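You operate a simulated robot arm through the tools that you are given. There is no shell and no other tool. Be economical: measure what you need, move in short steps, check, and stop when the job is done.

Carry out the task below with a simulated robot arm. There is one attempt and no reset: what you move stays moved.

TASK
On the top of the gauge table, make the white bobbin and the waste beaker change places.
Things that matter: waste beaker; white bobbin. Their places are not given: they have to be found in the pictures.

It is judged by the outcome, as a careful person would: the job done as asked, and still so three seconds after it is handed in. It fails if anything else is knocked over, pushed out of place, dropped, spilled or broken.

THE ROBOT
A 7-joint arm with a two-finger parallel gripper, fixed in place. Base frame: the origin is at the foot of the arm, x ahead of it, y to its left, z up; the work surface is at about z = 0. Lengths are in mm, angles in degrees, forces in N, time in s.
With the tool pointing down near the work surface it reaches from about 240 to 620 mm from the base axis. Its first joint turns from -66.0 to 66.0 degrees. Payload 2.6 kg.
Tool frame: the origin (TCP) lies between the finger pads and is the grasp point; the fingertips stand 30 mm ahead of it; z points along the fingers, y is the line along which they close. The gripper opens to 94 mm. The fingers are 28 mm wide and 10 mm thick; the gripper's body (50 by 96 mm) begins 55 mm behind the TCP.
Orientation is told as [roll, pitch, yaw] about the base's x, y, z axes, in that order, counted from this pose: with the fingers straight down and closing along the base's y, the tool's x points along the base's -x, its y along +y and its z along -z.

THE INTERFACE
- The arm moves only by the tool jog_arm. Its argument "series" is a list of rows, each a list of 7 numbers: the turn, a rotation vector about the tool's x, y, z in degrees, then the shift along the tool's x, y, z in mm, then the gripper command, from -1 (fully open) to 1 (shut), values between in proportion. In form: [[wx, wy, wz, dx, dy, dz, fingers], ...]. A call has 1 to 8 rows; each row shifts and turns the commanded pose from where the row before left it, along the tool's axes as they then stand. A row lasts 0.2 s, in which the tool goes at most 50 mm and 8.6 degrees; a call with a longer step from one row to the next is refused whole, and so is a gripper value outside its range. A pose out of reach is approached as far as the arm can. The call stops where the force on the tool passes 40 N (or 10 N more than at its start, if that is more) or the arm is blocked; 0.2 s more then pass. The fingers move at their own pace (about 72 mm/s each) and stop on an object; they squeeze with about 38 N. The grip force told is the motor's: it shows also when the fingers shut on nothing. Time passes only in rows, and 0.2 s behind the last, so rows that do not move let the fingers close. It gives the time, the measured TCP pose, the force on the tool (base axes), the opening and the grip force at its end, in the units of the frame above (readings bear some noise), and new pictures: "views" is both (left out), scene, wrist or none.
- Cameras (640 x 400 px; columns grow to the right, rows downward): "scene" is fixed at [24.4, 423.6, 564.7]; the picture's right is [-0.86, -0.50, 0.00], its down [-0.28, 0.49, -0.82] and it looks along [0.41, -0.71, -0.57] (base axes); focal length 343 px, centre (320, 200). "wrist" rides on the gripper at [-37, 0, -58] in the tool frame; the picture's right is [0.00, -1.00, 0.00], its down [0.97, 0.00, -0.24] and it looks along [0.24, 0.00, 0.97] (tool axes); focal length 218 px, centre (320, 200).
- probe_pixels(camera, pixels): for up to 12 pixels [column, row] of the newest picture of that camera ("zoom" is the newest enlarged one), the place [x, y, z] in the base frame of the surface seen there, good to about 3 mm. No time passes.
- close_up(camera, box): a new picture of the part [left, top, right, bottom] of that camera's present view, enlarged. No time passes.
- sign_off(): hands the job in; it is judged then, once.

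Work in short steps. Measure before you move; look again where a grasp or a placing could have gone wrong, and mend it. You have 60 turns and 100 pictures in all, the two below and enlarged ones among them. Open the gripper and draw the arm clear of the work before you hand the job in, unless the task says otherwise; then end with one line.

The tools are called after "Request:" as name(argument=value, ...) on one line, values as JSON. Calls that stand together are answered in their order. jog_arm: Moves the arm, as the interface text tells. Its arguments: {"type":"object","properties":{"series":{"type":"array"},"views":{"type":"string","enum":["both","scene","wrist","none"]}},"required":["series"]} The other tools are called the same way: probe_pixels (camera, pixels) gives the place of the surface under pixels of a picture; close_up (camera, box) takes an enlarged picture of a part of a camera's view; sign_off () hands the job in.

At the start:

```text
time: 0.0
ee_pos: [368.6, -248.3, 312.0]
orientation: [0.0, 0.0, 0.0]
ft_force: [-0.4, 0.0, 0.3]
gripper_width: 93.9
finger_force: 0.1
```

scene: 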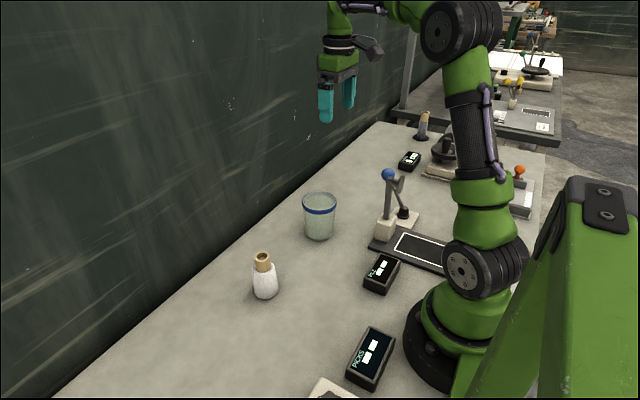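
wrist: 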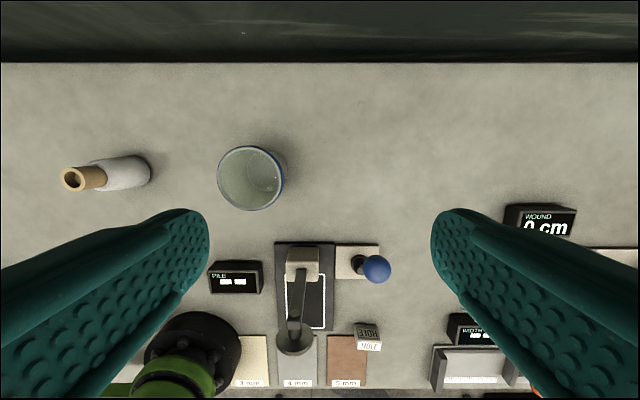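

The scene shows a bottle-like white bobbin at about (264,278) and a beaker at (319,216). I'll enlarge that region and probe both cameras.

Request:
close_up(camera="scene", box=[220, 160, 440, 310])

Request:
probe_pixels(camera="scene", pixels=[[263, 255], [264, 270], [264, 285], [265, 297], [319, 197], [319, 238], [303, 200], [336, 200], [319, 220], [250, 330]])

Request:
probe_pixels(camera="wrist", pixels=[[72, 180], [65, 180], [90, 178], [125, 172], [150, 170], [220, 178], [284, 178], [252, 147], [252, 209], [252, 178], [375, 268], [235, 275]])

```text
2.67 times, centred on (330, 235) of scene
```

zoom: 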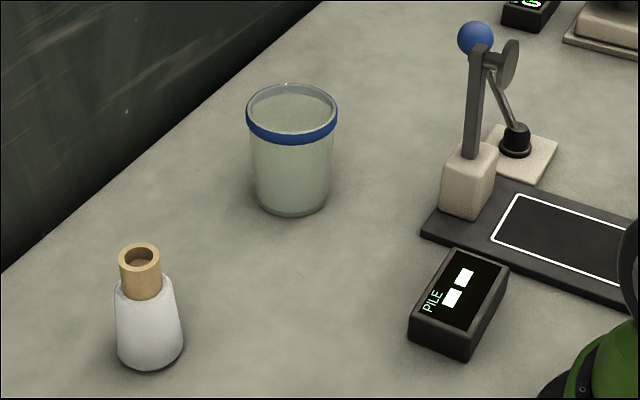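

```text
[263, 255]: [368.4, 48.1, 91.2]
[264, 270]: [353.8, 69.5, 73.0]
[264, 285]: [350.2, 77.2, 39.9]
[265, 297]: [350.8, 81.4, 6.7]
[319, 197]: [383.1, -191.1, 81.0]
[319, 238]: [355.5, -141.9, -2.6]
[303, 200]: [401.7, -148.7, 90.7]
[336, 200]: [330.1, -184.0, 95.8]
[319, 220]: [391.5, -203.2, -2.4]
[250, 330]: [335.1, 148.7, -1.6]
```

```text
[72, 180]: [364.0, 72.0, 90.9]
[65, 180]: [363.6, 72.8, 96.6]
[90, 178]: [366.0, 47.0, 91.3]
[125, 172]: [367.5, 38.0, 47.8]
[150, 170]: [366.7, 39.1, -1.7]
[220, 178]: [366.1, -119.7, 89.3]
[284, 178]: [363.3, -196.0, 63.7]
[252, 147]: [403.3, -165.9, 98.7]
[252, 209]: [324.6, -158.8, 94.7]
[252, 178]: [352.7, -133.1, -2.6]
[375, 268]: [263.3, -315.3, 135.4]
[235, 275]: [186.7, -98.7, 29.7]
```

The beaker is near (364,-162) with a rim about 80 mm across, and the bobbin is near (366,60). I'll look straight down on the beaker first, then on the bobbin.

Request:
jog_arm(series=[[0, 0, 0, 0, 30, 0, -1], [0, 0, 0, 0, 30, 0, -1], [0, 0, 0, 0, 26, 0, -1], [0, 0, 0, 0, 0, 0, -1]], views="wrist")

Request:
close_up(camera="wrist", box=[220, 100, 420, 225])

```text
time: 1.0
ee_pos: [368.8, -160.7, 312.1]
orientation: [0.0, -0.1, -0.1]
ft_force: [-0.3, 0.5, -0.2]
gripper_width: 93.7
finger_force: 0.0
```

wrist: 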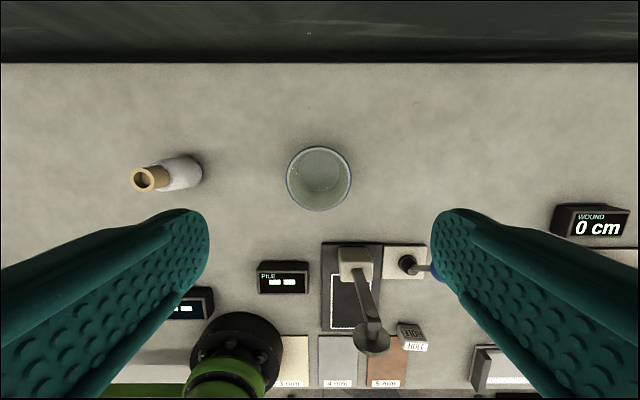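

```text
3.20 times, centred on (320, 162) of wrist
```

zoom: 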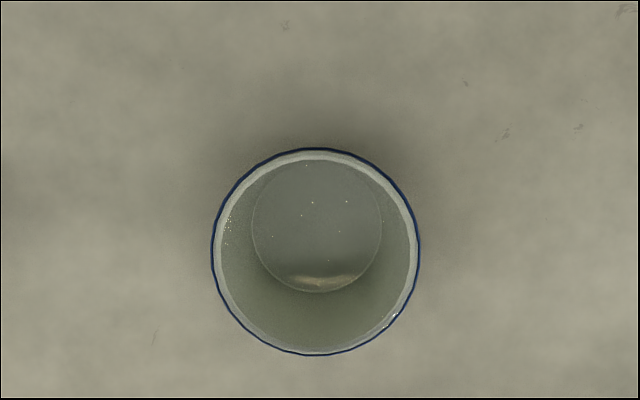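

The beaker looks empty. I'll probe its rim, the PILE box and the table near the wall, then move over the bobbin.

Request:
probe_pixels(camera="wrist", pixels=[[319, 147], [319, 210], [287, 178], [351, 178], [288, 178], [350, 178], [319, 70], [296, 155], [342, 201], [296, 201], [342, 155], [283, 264]])

Request:
jog_arm(series=[[0, 0, 0, 0, 40, 0, -1], [0, 0, 0, 0, 45, 0, -1], [0, 0, 0, 0, 45, 0, -1], [0, 0, 0, 0, 45, 0, -1], [0, 0, 0, 0, 45, 0, -1], [0, 0, 0, 0, 0, 0, -1]], views="wrist")

Request:
close_up(camera="wrist", box=[240, 110, 400, 210])

```text
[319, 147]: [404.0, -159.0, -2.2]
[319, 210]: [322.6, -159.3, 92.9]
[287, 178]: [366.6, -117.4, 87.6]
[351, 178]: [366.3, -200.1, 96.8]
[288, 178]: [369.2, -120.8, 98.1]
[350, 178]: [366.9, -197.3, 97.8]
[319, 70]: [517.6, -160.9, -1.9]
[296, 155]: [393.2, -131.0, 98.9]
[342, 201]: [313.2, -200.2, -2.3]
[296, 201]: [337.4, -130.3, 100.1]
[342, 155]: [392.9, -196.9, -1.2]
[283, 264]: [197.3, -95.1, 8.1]
```

```text
time: 2.4
ee_pos: [371.0, 59.6, 312.1]
orientation: [0.0, 0.0, -0.1]
ft_force: [0.8, -0.5, 0.0]
gripper_width: 93.8
finger_force: 0.0
```

wrist: 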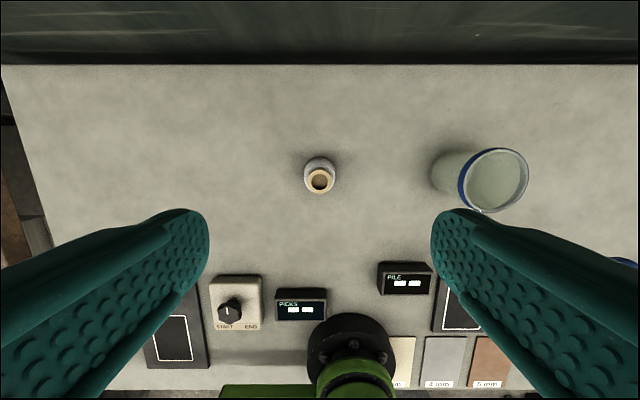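

```text
4.00 times, centred on (320, 160) of wrist
```

zoom: 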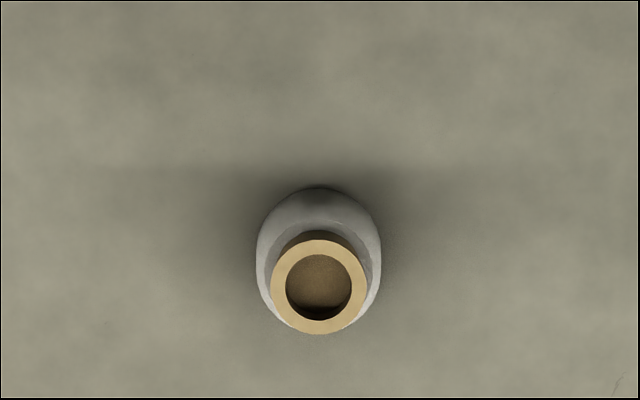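

The ring's top is centred at wrist (320,182). I'll probe it.

Request:
probe_pixels(camera="zoom", pixels=[[277, 287], [361, 287], [319, 246], [319, 327], [290, 258], [348, 258], [320, 205], [262, 260], [376, 260], [290, 317], [348, 317], [320, 285]])

Request:
probe_pixels(camera="wrist", pixels=[[180, 150], [60, 150], [180, 100], [235, 290], [490, 180], [435, 175]])

```text
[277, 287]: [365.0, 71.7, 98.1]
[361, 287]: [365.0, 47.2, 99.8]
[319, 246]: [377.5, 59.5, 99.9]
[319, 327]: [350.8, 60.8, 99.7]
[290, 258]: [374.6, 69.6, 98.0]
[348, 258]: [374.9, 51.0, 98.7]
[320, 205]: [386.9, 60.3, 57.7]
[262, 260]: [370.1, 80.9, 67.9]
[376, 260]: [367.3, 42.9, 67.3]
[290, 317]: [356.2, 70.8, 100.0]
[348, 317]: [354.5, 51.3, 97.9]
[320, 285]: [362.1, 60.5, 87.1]
```

```text
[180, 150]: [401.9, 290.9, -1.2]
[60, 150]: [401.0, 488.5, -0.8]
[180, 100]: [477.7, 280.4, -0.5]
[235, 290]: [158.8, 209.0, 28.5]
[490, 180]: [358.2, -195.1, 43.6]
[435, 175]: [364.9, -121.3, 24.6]
```

The bobbin axis is at (365,60), its top at about 99 mm and its body about 42 mm wide. I'll go down to TCP z≈60, so the palm clears the top, but stop at about 130 first to check.

Request:
jog_arm(series=[[0, 0, 0, 6, 0.5, 35, -1], [0, 0, 0, 0, 0, 45, -1], [0, 0, 0, 0, 0, 45, -1], [0, 0, 0, 0, 0, 45, -1], [0, 0, 0, 0, 0, 12, -1], [0, 0, 0, 0, 0, 0, -1]], views="both")

```text
time: 3.8
ee_pos: [363.1, 57.7, 129.8]
orientation: [0.0, 0.0, 0.0]
ft_force: [1.0, -0.6, 0.2]
gripper_width: 94.0
finger_force: 0.0
```

scene: 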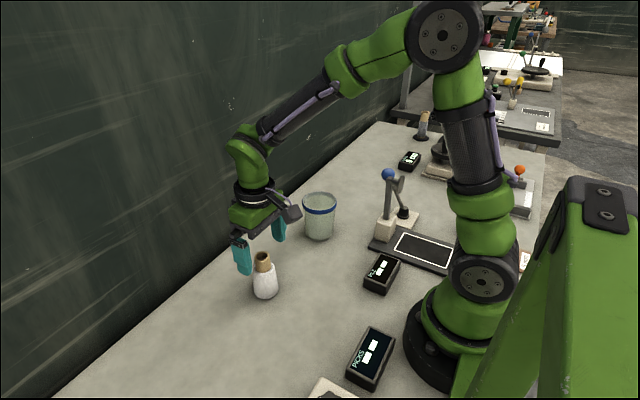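
wrist: 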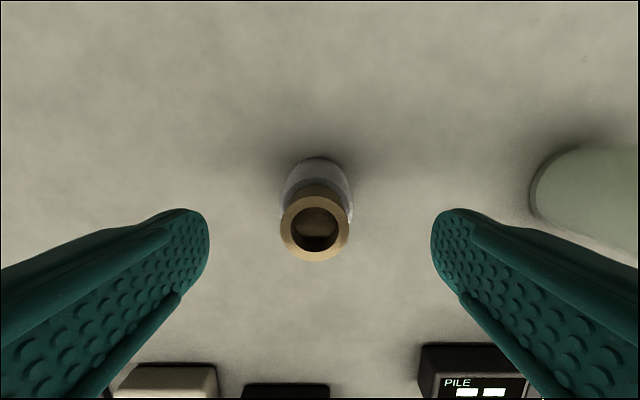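

The bobbin is centred to about 2 mm (ring at column 315). I'll correct that, go down to z≈60 and close.

Request:
jog_arm(series=[[0, 0, 0, -2, 2, 30, -1], [0, 0, 0, 0, 0, 30, -1], [0, 0, 0, 0, 0, 10, -1], [0, 0, 0, 0, 0, 0, -1], [0, 0, 0, 0, 0, 0, 1], [0, 0, 0, 0, 0, 0, 1], [0, 0, 0, 0, 0, 0, 1]], views="both")

```text
time: 5.4
ee_pos: [364.9, 57.9, 62.2]
orientation: [0.0, 0.0, 0.0]
ft_force: [0.5, 0.7, 0.3]
gripper_width: 46.5
finger_force: 37.8
```

scene: 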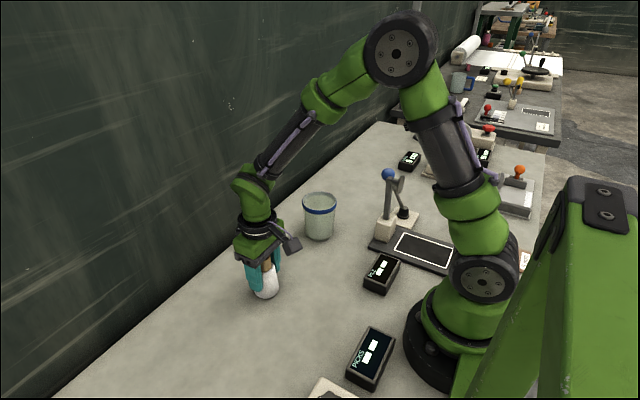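
wrist: 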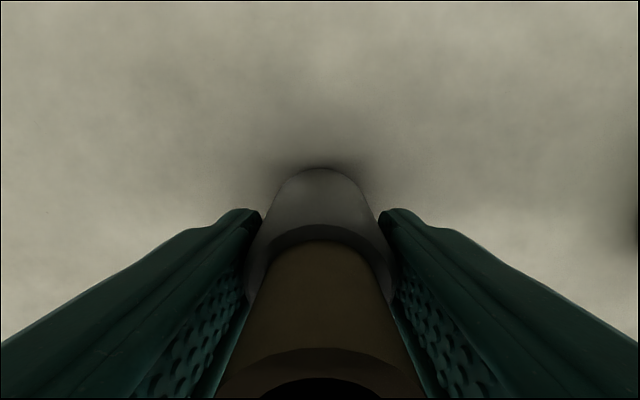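

The fingers hold it at 46.5 mm with 38 N. I'll lift it slowly.

Request:
jog_arm(series=[[0, 0, 0, 0, 0, -8, 1], [0, 0, 0, 0, 0, -16, 1], [0, 0, 0, 0, 0, -16, 1], [0, 0, 0, 0, 0, 0, 1]], views="both")

```text
time: 6.4
ee_pos: [366.6, 59.7, 100.7]
orientation: [-0.1, 0.0, 0.0]
ft_force: [0.1, -0.4, -2.0]
gripper_width: 46.7
finger_force: 37.7
```

scene: 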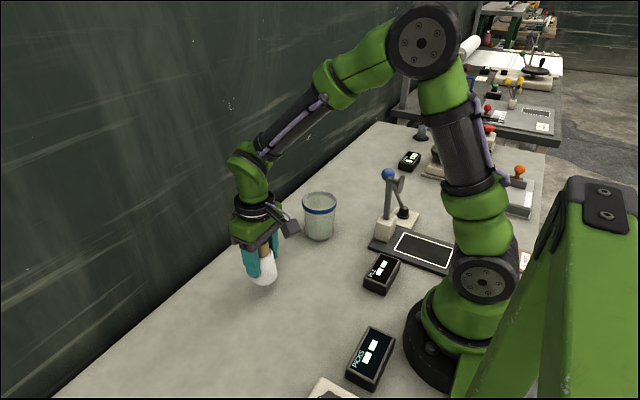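
wrist: 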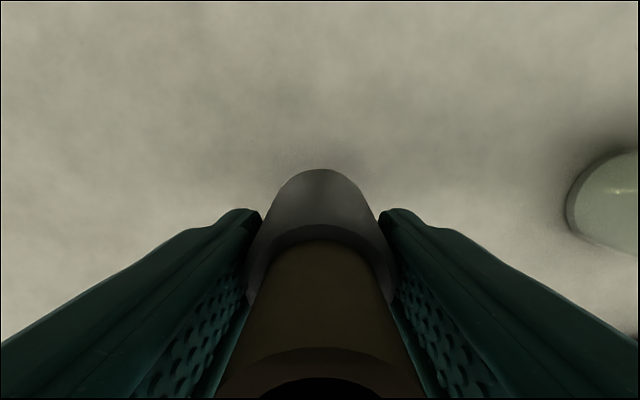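

It rises firmly and without tilting. I'll carry it 125 mm to the left and lower to just above the table.

Request:
jog_arm(series=[[0, 0, 0, 0, 15, 0, 1], [0, 0, 0, 0, 30, 0, 1], [0, 0, 0, 0, 35, 0, 1], [0, 0, 0, 0, 30, 0, 1], [0, 0, 0, 0, 15, 0, 1], [0, 0, 0, 0, 0, 18, 1], [0, 0, 0, 0, 0, 16, 1], [0, 0, 0, 0, 0, 0, 1]], views="scene")

Request:
jog_arm(series=[[0, 0, 0, 0, 0, 3, 1], [0, 0, 0, 0, 0, 2.5, 1], [0, 0, 0, 0, 0, 0, 1]], views="scene")

```text
time: 8.2
ee_pos: [365.5, 184.9, 66.5]
orientation: [0.0, 0.0, 0.0]
ft_force: [-0.4, 0.5, -1.6]
gripper_width: 47.0
finger_force: 38.5
```

scene: 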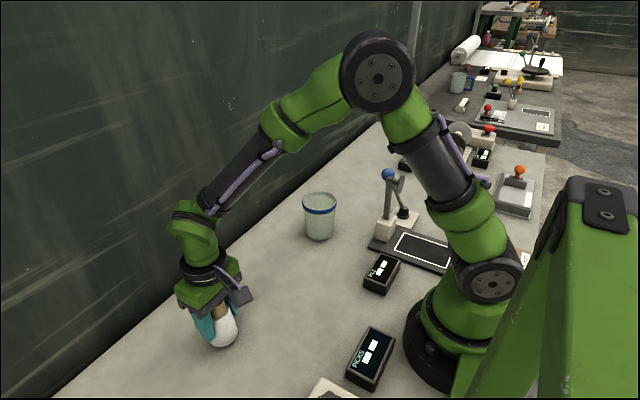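

```text
time: 9.0
ee_pos: [366.6, 185.6, 62.5]
orientation: [-0.1, 0.0, -0.1]
ft_force: [-11.7, -5.8, 27.8]
gripper_width: 46.7
finger_force: 37.9
```

scene: 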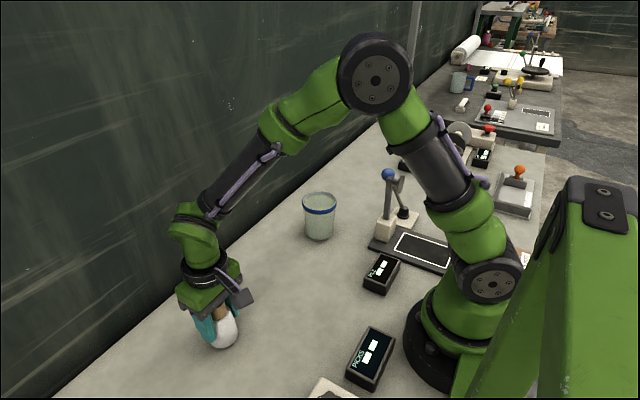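

The bobbin rests on the table (28 N). I'll ease off, open, and draw straight up.

Request:
jog_arm(series=[[0, 0, 0, 0, 0, -1, 1], [0, 0, 0, 0, 0, 0, 0.4], [0, 0, 0, 0, 0, 0, -1], [0, 0, 0, 0, 0, 0, -1], [0, 0, 0, 0, 0, 0, -1], [0, 0, 0, 0, 0, -30, -1], [0, 0, 0, 0, 0, -45, -1], [0, 0, 0, 0, 0, -45, -1]], views="both")

```text
time: 10.8
ee_pos: [362.7, 187.0, 179.9]
orientation: [-0.1, 0.2, 0.0]
ft_force: [1.0, -0.2, -0.3]
gripper_width: 94.1
finger_force: 0.1
```

scene: 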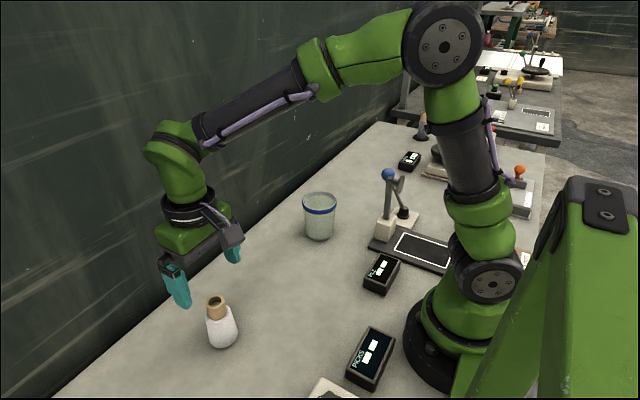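
wrist: 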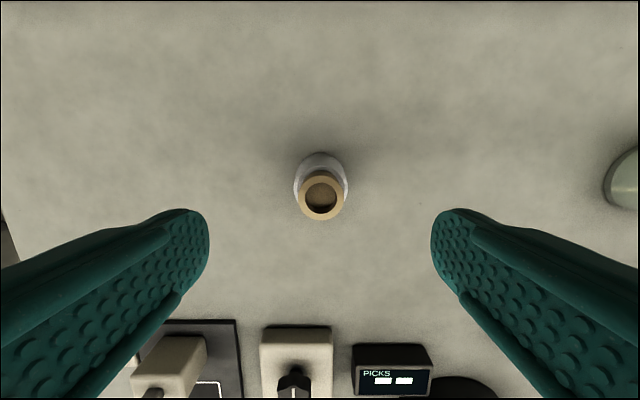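

The bobbin stands upright at the temporary spot. Next I'll move above the beaker, around (365,-159).

Request:
jog_arm(series=[[0, 0, 0, 0, -30, -25, -1], [0, 0, 0, 0, -45, -15, -1], [0, 0, 0, 0, -48, 0, -1], [0, 0, 0, 0, -48, 0, -1], [0, 0, 0, 0, -48, 0, -1], [0, 0, 0, 0, -48, 0, -1], [0, 0, 0, 0, -45, 0, -1], [0, 0, 0, 0, -32, 0, -1]], views="none")

Request:
jog_arm(series=[[0, 0, 0, 0, 0, 40, -1], [0, 0, 0, 0, 0, 35, -1], [0, 0, 0, 0, 0, 0, -1]], views="both")

Request:
close_up(camera="wrist", box=[160, 130, 480, 330])

```text
time: 12.6
ee_pos: [367.0, -159.6, 220.1]
orientation: [0.0, 0.0, 0.0]
ft_force: [-0.4, -0.1, -0.8]
gripper_width: 93.8
finger_force: 0.0
```

```text
time: 13.4
ee_pos: [367.0, -160.0, 145.6]
orientation: [0.0, 0.0, 0.0]
ft_force: [0.2, 0.4, -0.6]
gripper_width: 94.2
finger_force: 0.0
```

scene: 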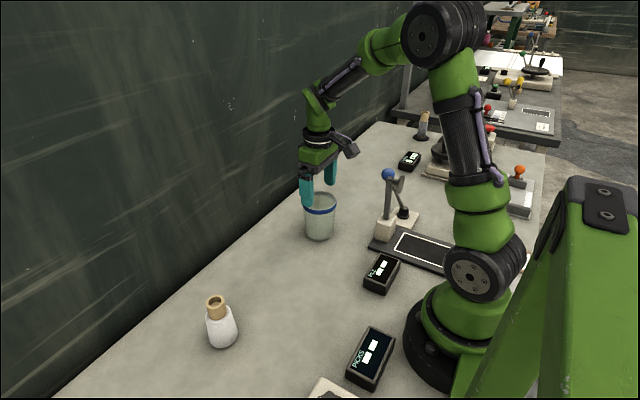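
wrist: 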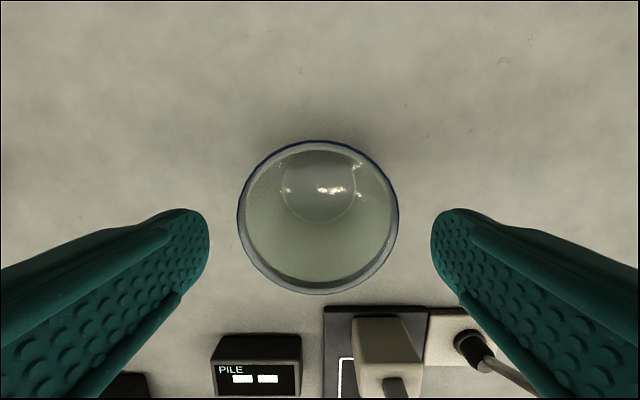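

```text
2.00 times, centred on (320, 230) of wrist
```

zoom: 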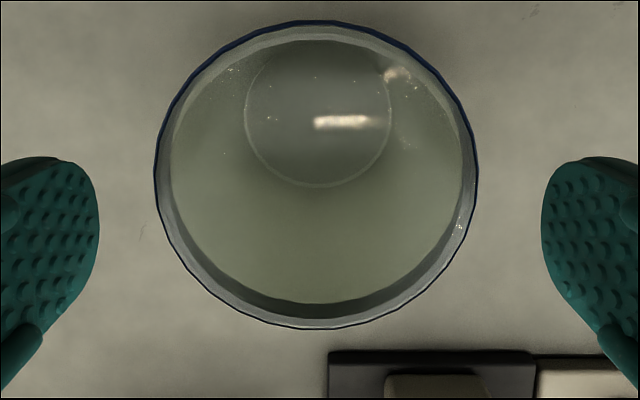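

The beaker rim spans columns 237–399, so it sits about 1 mm to the left, leaving about 5 mm clearance per side. I'll shift and lower in small steps to z≈62.

Request:
jog_arm(series=[[0, 0, 0, 0, 1, 20, -1], [0, 0, 0, 0, 0, 15, -1], [0, 0, 0, 0, 0, 10, -1], [0, 0, 0, 0, 0, 0, -1]], views="both")

```text
time: 14.4
ee_pos: [365.9, -157.6, 102.3]
orientation: [0.0, 0.1, 0.0]
ft_force: [0.0, -0.1, 0.0]
gripper_width: 94.1
finger_force: 0.2
```

scene: 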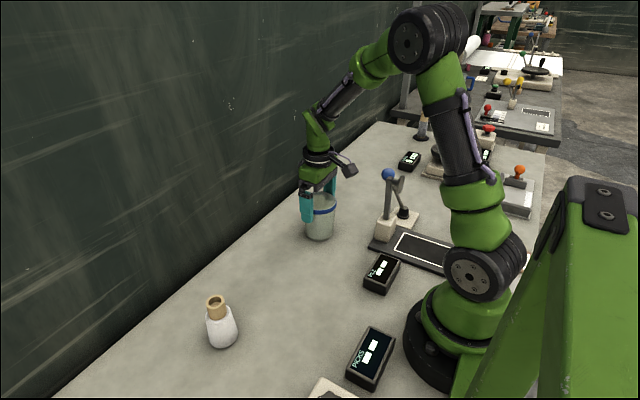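
wrist: 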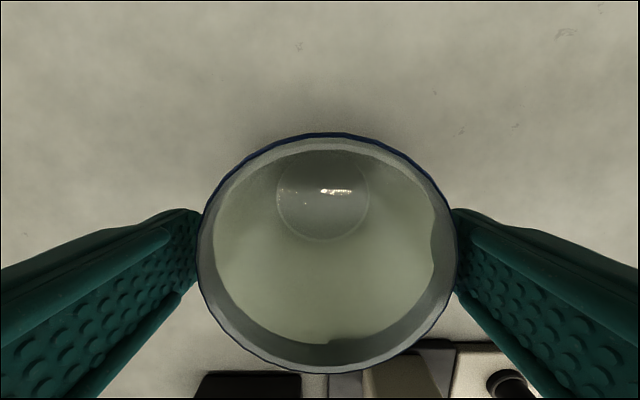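

The rim now spans columns 199–458 (centre about 328), so the beaker sits about 2 mm toward -y. I'll recentre and finish lowering.

Request:
jog_arm(series=[[0, 0, 0, 0, -2, 0, -1], [0, 0, 0, 0, 0, 10, -1], [0, 0, 0, 0, 0, 0, -1]], views="wrist")

```text
time: 15.2
ee_pos: [366.5, -159.2, 91.7]
orientation: [-0.1, 0.0, 0.1]
ft_force: [-0.9, -0.3, 0.6]
gripper_width: 93.9
finger_force: 0.0
```

wrist: 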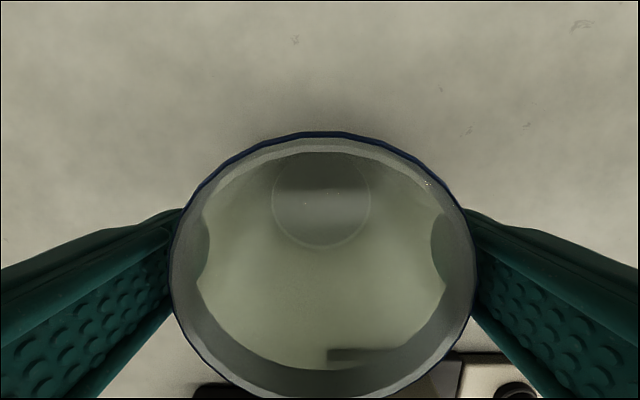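

It's centred now (169–475). I'll lower to z≈64 and close gently.

Request:
jog_arm(series=[[0, 0, 0, 0, -0.5, 10, -1], [0, 0, 0, 0, 0, 10, -1], [0, 0, 0, 0, 0, 8, -1], [0, 0, 0, 0, 0, 0, -0.9], [0, 0, 0, 0, 0, 0, -0.5], [0, 0, 0, 0, 0, 0, 0], [0, 0, 0, 0, 0, 0, 1], [0, 0, 0, 0, 0, 0, 1]], views="both")

```text
time: 17.0
ee_pos: [364.9, -158.6, 63.9]
orientation: [0.0, -0.1, -0.1]
ft_force: [0.1, 0.5, 0.1]
gripper_width: 75.8
finger_force: 38.1
```

scene: 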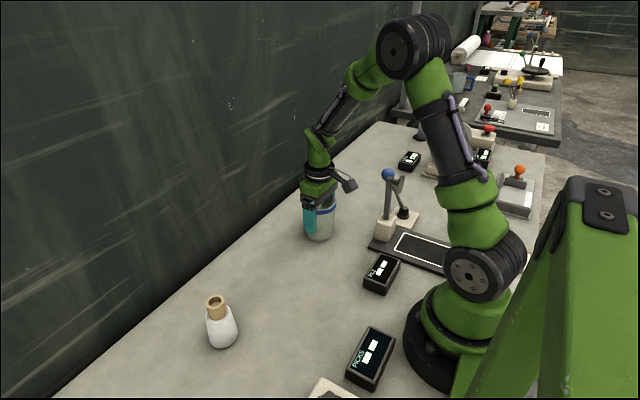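
wrist: 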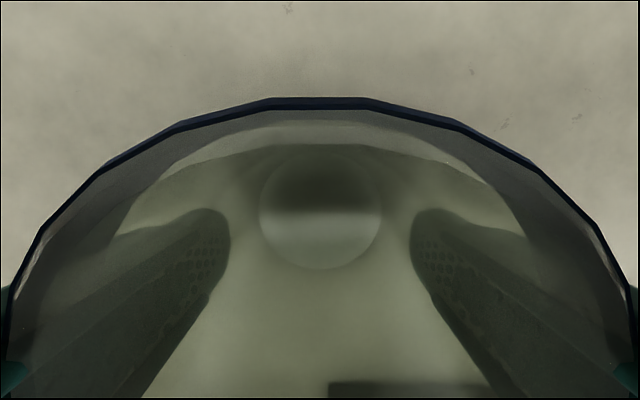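

The beaker is gripped at 75.8 mm. I'll lift it slowly.

Request:
jog_arm(series=[[0, 0, 0, 0, 0, -6, 1], [0, 0, 0, 0, 0, -12, 1], [0, 0, 0, 0, 0, -16, 1], [0, 0, 0, 0, 0, -6, 1], [0, 0, 0, 0, 0, 0, 1]], views="both")

```text
time: 18.2
ee_pos: [365.9, -159.4, 102.4]
orientation: [0.0, 0.0, 0.1]
ft_force: [-1.1, -0.1, -1.7]
gripper_width: 75.9
finger_force: 37.9
```

scene: 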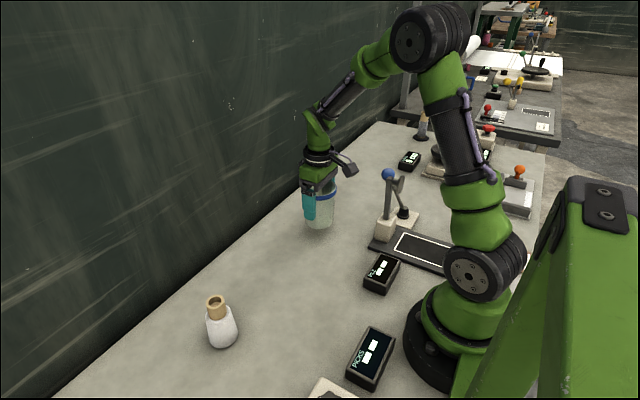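
wrist: 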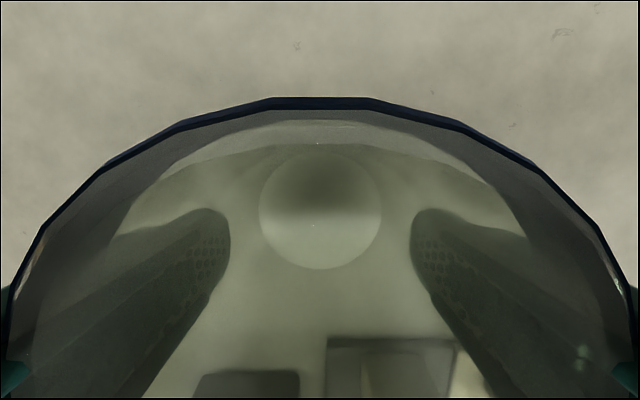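

It's held upright. I'll carry it +220 mm in y, to where the bobbin stood.

Request:
jog_arm(series=[[0, 0, 0, 0, 12, 0, 1], [0, 0, 0, 0, 26, 0, 1], [0, 0, 0, 0, 36, 0, 1], [0, 0, 0, 0, 40, 0, 1], [0, 0, 0, 0, 40, 0, 1], [0, 0, 0, 0, 34, 0, 1], [0, 0, 0, 0, 22, 0, 1], [0, 0, 0, 0, 10, 0, 1]], views="none")

Request:
jog_arm(series=[[0, 0, 0, 0, 0, 0, 1], [0, 0, 0, 0, 0, 14, 1], [0, 0, 0, 0, 0, 14, 1], [0, 0, 0, 0, 0, 7, 1], [0, 0, 0, 0, 0, 0, 1]], views="both")

```text
time: 20.0
ee_pos: [364.3, 60.9, 103.4]
orientation: [0.0, 0.0, 0.0]
ft_force: [0.3, 1.3, -1.2]
gripper_width: 75.4
finger_force: 38.2
```

```text
time: 21.2
ee_pos: [364.6, 59.3, 70.2]
orientation: [0.0, 0.0, 0.1]
ft_force: [-0.7, -0.5, -1.1]
gripper_width: 75.3
finger_force: 37.7
```

scene: 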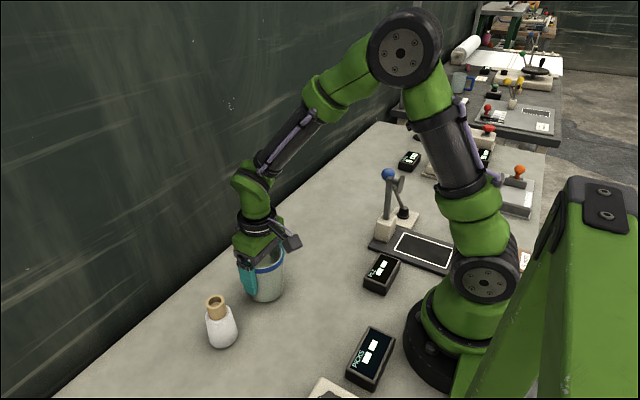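
wrist: 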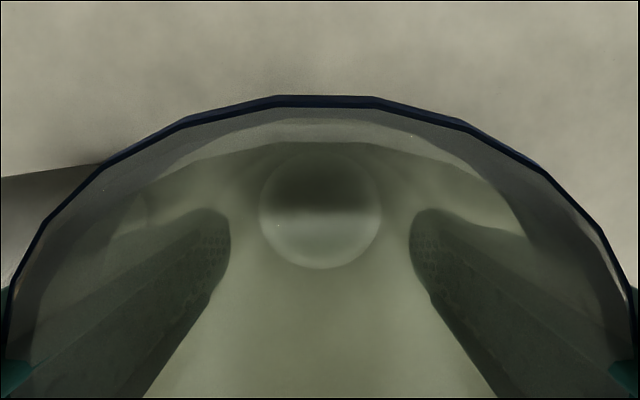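

The beaker hangs about 5 mm above the table. I'll lower it to gentle contact.

Request:
jog_arm(series=[[0, 0, 0, 0, 0, 3, 1], [0, 0, 0, 0, 0, 2, 1], [0, 0, 0, 0, 0, 0, 1]], views="none")

```text
time: 22.0
ee_pos: [363.1, 60.2, 66.1]
orientation: [0.0, 0.0, 0.0]
ft_force: [-0.2, 0.3, -0.7]
gripper_width: 75.5
finger_force: 38.2
```

Request:
jog_arm(series=[[0, 0, 0, 0, 0, 0.7, 1], [0, 0, 0, 0, 0, 0, 1]], views="none")

```text
time: 22.6
ee_pos: [364.5, 60.2, 63.6]
orientation: [0.0, 0.0, 0.0]
ft_force: [0.6, 0.6, -1.3]
gripper_width: 75.3
finger_force: 37.9
```

Still no contact, so I'll go another 1 mm.

Request:
jog_arm(series=[[0, 0, 0, 0, 0, 0.7, 1], [0, 0, 0, 0, 0, 0.4, 1], [0, 0, 0, 0, 0, 0, 1]], views="none")

```text
time: 23.4
ee_pos: [364.1, 59.4, 63.2]
orientation: [0.0, 0.0, 0.0]
ft_force: [-3.3, -1.9, 12.5]
gripper_width: 74.9
finger_force: 38.1
```

Contact at 12.5 N. I'll open and rise straight up.

Request:
jog_arm(series=[[0, 0, 0, 0, 0, 0, -0.7], [0, 0, 0, 0, 0, 0, -1], [0, 0, 0, 0, 0, 0, -1], [0, 0, 0, 0, 0, -10, -1], [0, 0, 0, 0, 0, -15, -1], [0, 0, 0, 0, 0, -25, -1], [0, 0, 0, 0, 0, -40, -1], [0, 0, 0, 0, 0, -40, -1]], views="both")

```text
time: 25.2
ee_pos: [362.4, 58.9, 191.5]
orientation: [0.0, 0.0, 0.0]
ft_force: [-0.4, -0.7, -0.5]
gripper_width: 94.2
finger_force: 0.1
```

scene: 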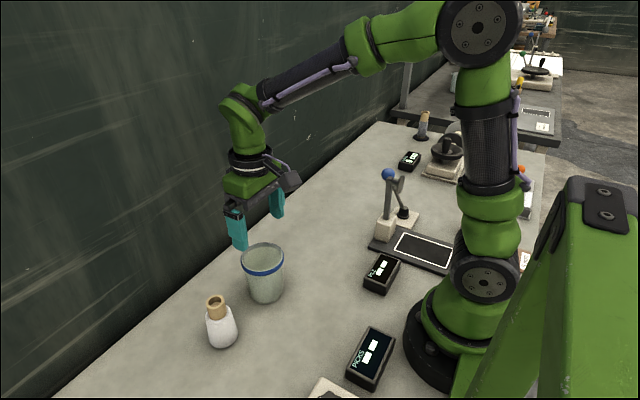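
wrist: 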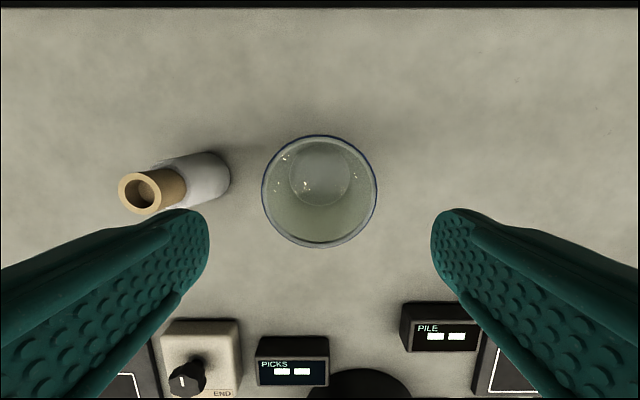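

The beaker stands upright at the bobbin's old place. I'll move over the bobbin (y≈185) and lower partway.

Request:
jog_arm(series=[[0, 0, 0, 0, 30, 0, -1], [0, 0, 0, 0, 45, 0, -1], [0, 0, 0, 0, 35, 0, -1], [0, 0, 0, 0, 15.5, 0, -1], [0, 0, 0, 0, 0, 30, -1], [0, 0, 0, 0, 0, 30, -1], [0, 0, 0, 0, 0, 0, -1]], views="wrist")

```text
time: 26.8
ee_pos: [364.9, 183.6, 132.5]
orientation: [0.1, 0.0, 0.0]
ft_force: [-0.2, -0.9, -0.4]
gripper_width: 93.7
finger_force: 0.0
```

wrist: 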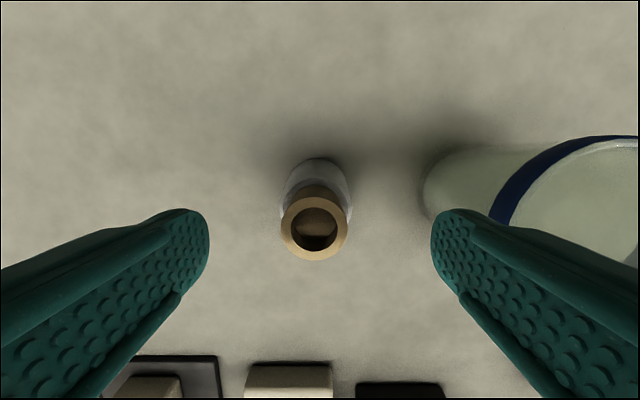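

The bobbin is centred (ring at column 315), and the right finger clears the beaker. I'll lower, grip, and lift.

Request:
jog_arm(series=[[0, 0, 0, 0, 1.5, 25, -1], [0, 0, 0, 0, 0, 30, -1], [0, 0, 0, 0, 0, 15, -1], [0, 0, 0, 0, 0, 0, -1], [0, 0, 0, 0, 0, 0, 1], [0, 0, 0, 0, 0, 0, 1], [0, 0, 0, 0, 0, 0, 1], [0, 0, 0, 0, 0, 0, 1]], views="wrist")

Request:
jog_arm(series=[[0, 0, 0, 0, 0, -8, 1], [0, 0, 0, 0, 0, -24, 1], [0, 0, 0, 0, 0, -40, 1], [0, 0, 0, 0, 0, -40, 1], [0, 0, 0, 0, 0, -30, 1], [0, 0, 0, 0, 0, -8, 1], [0, 0, 0, 0, 0, 0, 1]], views="both")

```text
time: 28.6
ee_pos: [366.4, 185.9, 61.8]
orientation: [0.0, 0.1, 0.0]
ft_force: [-0.5, -0.2, 0.6]
gripper_width: 47.1
finger_force: 37.5
```

wrist: 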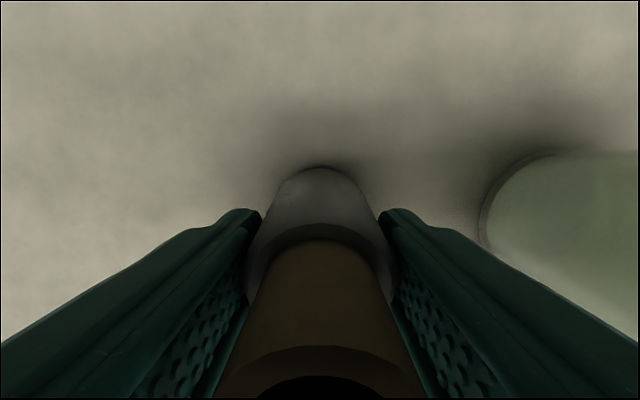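

```text
time: 30.2
ee_pos: [362.7, 186.4, 212.8]
orientation: [0.0, 0.0, 0.0]
ft_force: [-1.1, 0.2, -1.4]
gripper_width: 46.6
finger_force: 38.4
```

scene: 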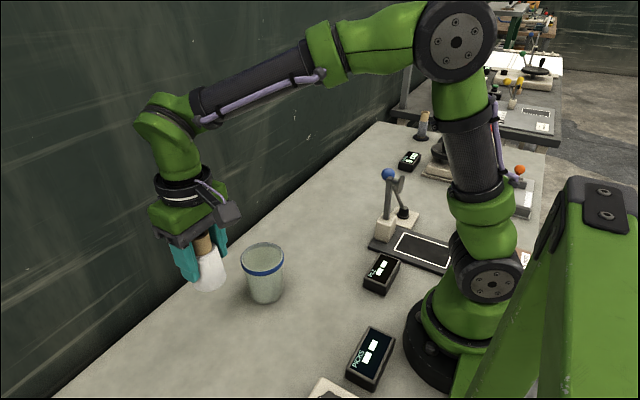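
wrist: 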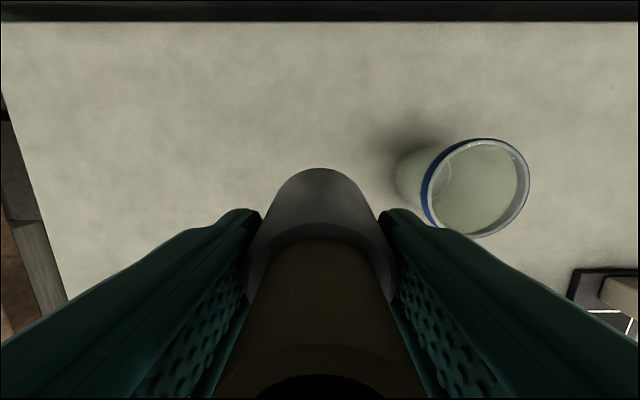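

The bobbin's base is at about 150 mm, well above the beaker. I'll carry it -345 mm in y to the beaker's old place.

Request:
jog_arm(series=[[0, 0, 0, 0, -30, 0, 1], [0, 0, 0, 0, -46, 0, 1], [0, 0, 0, 0, -49, 0, 1], [0, 0, 0, 0, -49, 0, 1], [0, 0, 0, 0, -49, 0, 1], [0, 0, 0, 0, -49, 0, 1], [0, 0, 0, 0, -45, 0, 1], [0, 0, 0, 0, -28.5, 0, 1]], views="none")

Request:
jog_arm(series=[[0, 0, 0, 0, 0, 0, 1], [0, 0, 0, 0, 0, 30, 1], [0, 0, 0, 0, 0, 45, 1], [0, 0, 0, 0, 0, 40, 1], [0, 0, 0, 0, 0, 20, 1], [0, 0, 0, 0, 0, 8, 1], [0, 0, 0, 0, 0, 0, 1]], views="both")

```text
time: 32.0
ee_pos: [365.7, -157.9, 212.4]
orientation: [0.0, 0.1, 0.0]
ft_force: [0.3, -0.8, -1.2]
gripper_width: 46.2
finger_force: 38.4
```

```text
time: 33.6
ee_pos: [362.8, -158.7, 70.9]
orientation: [0.0, 0.0, 0.0]
ft_force: [0.3, -0.4, -1.4]
gripper_width: 46.3
finger_force: 38.1
```

scene: 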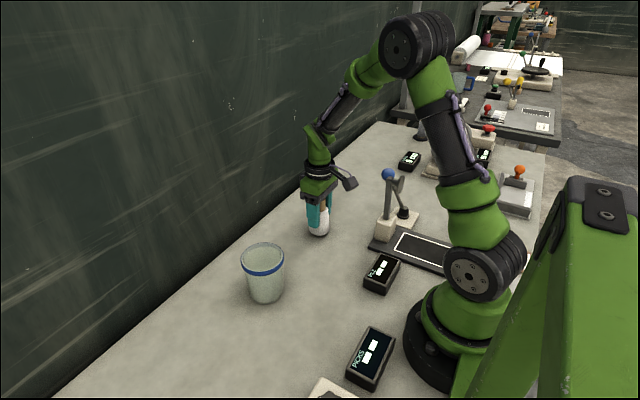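
wrist: 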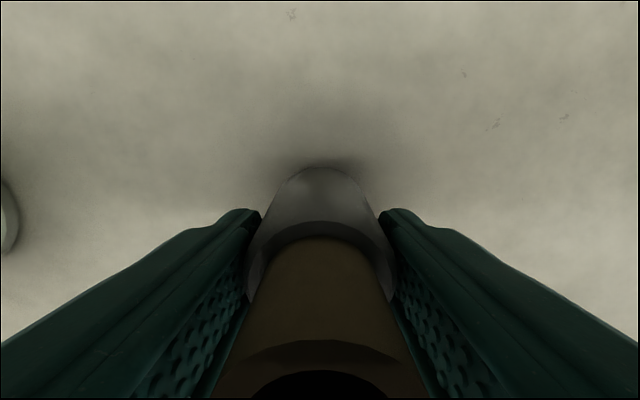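

About 7 mm remain. I'll lower to gentle contact.

Request:
jog_arm(series=[[0, 0, 0, 0, 0, 4, 1], [0, 0, 0, 0, 0, 2, 1], [0, 0, 0, 0, 0, 0.7, 1], [0, 0, 0, 0, 0, 0, 1]], views="none")

```text
time: 34.6
ee_pos: [364.9, -158.2, 61.5]
orientation: [0.1, 0.0, 0.0]
ft_force: [-3.1, 0.2, 2.8]
gripper_width: 46.8
finger_force: 37.9
```

Light contact at 2.8 N. I'll add 0.3 mm, release, and rise.

Request:
jog_arm(series=[[0, 0, 0, 0, 0, 0.3, 1], [0, 0, 0, 0, 0, 0, 0.4], [0, 0, 0, 0, 0, 0, -0.6], [0, 0, 0, 0, 0, 0, -0.8], [0, 0, 0, 0, 0, 0, -0.8], [0, 0, 0, 0, 0, -30, -0.8], [0, 0, 0, 0, 0, -45, -0.8], [0, 0, 0, 0, 0, -45, -0.8]], views="none")

Request:
jog_arm(series=[[0, 0, 0, 0, 0, -40, -1], [0, 0, 0, 0, 0, -45, -1], [0, 0, 0, 0, 0, -40, -1], [0, 0, 0, 0, 0, 0, -1]], views="both")

```text
time: 36.4
ee_pos: [364.4, -157.4, 182.3]
orientation: [0.0, 0.1, 0.1]
ft_force: [-0.4, 1.5, 0.0]
gripper_width: 84.6
finger_force: 0.0
```

```text
time: 37.4
ee_pos: [362.9, -160.7, 305.9]
orientation: [-0.1, -0.1, 0.1]
ft_force: [-0.5, -0.1, 0.1]
gripper_width: 94.0
finger_force: 0.1
```

scene: 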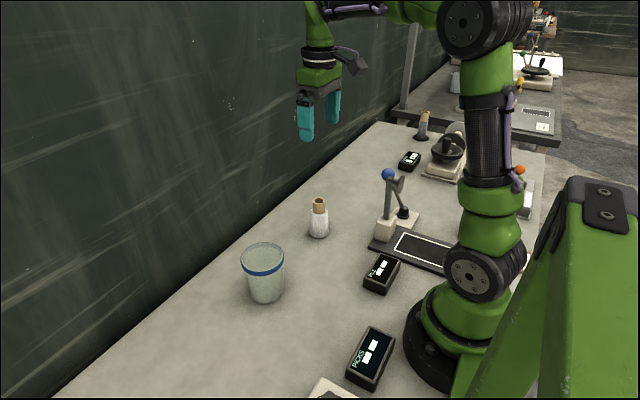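
wrist: 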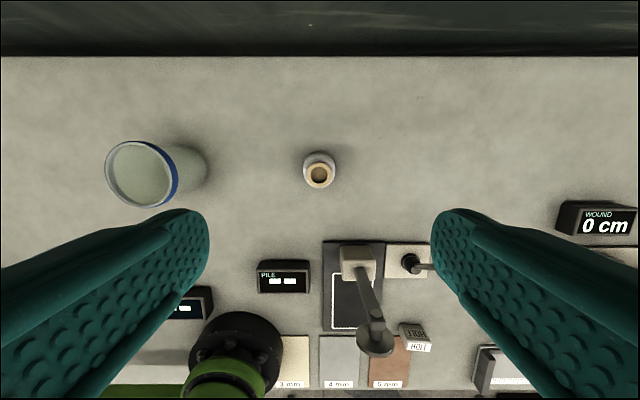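

Both stand upright in each other's former places, nothing else has moved, and the gripper is open and clear.

Request:
sign_off()

```text
The job is handed in.
```

The white bobbin and the waste beaker have changed places on the gauge table. Both stand upright, nothing else was disturbed, and the gripper is open and clear of the work.
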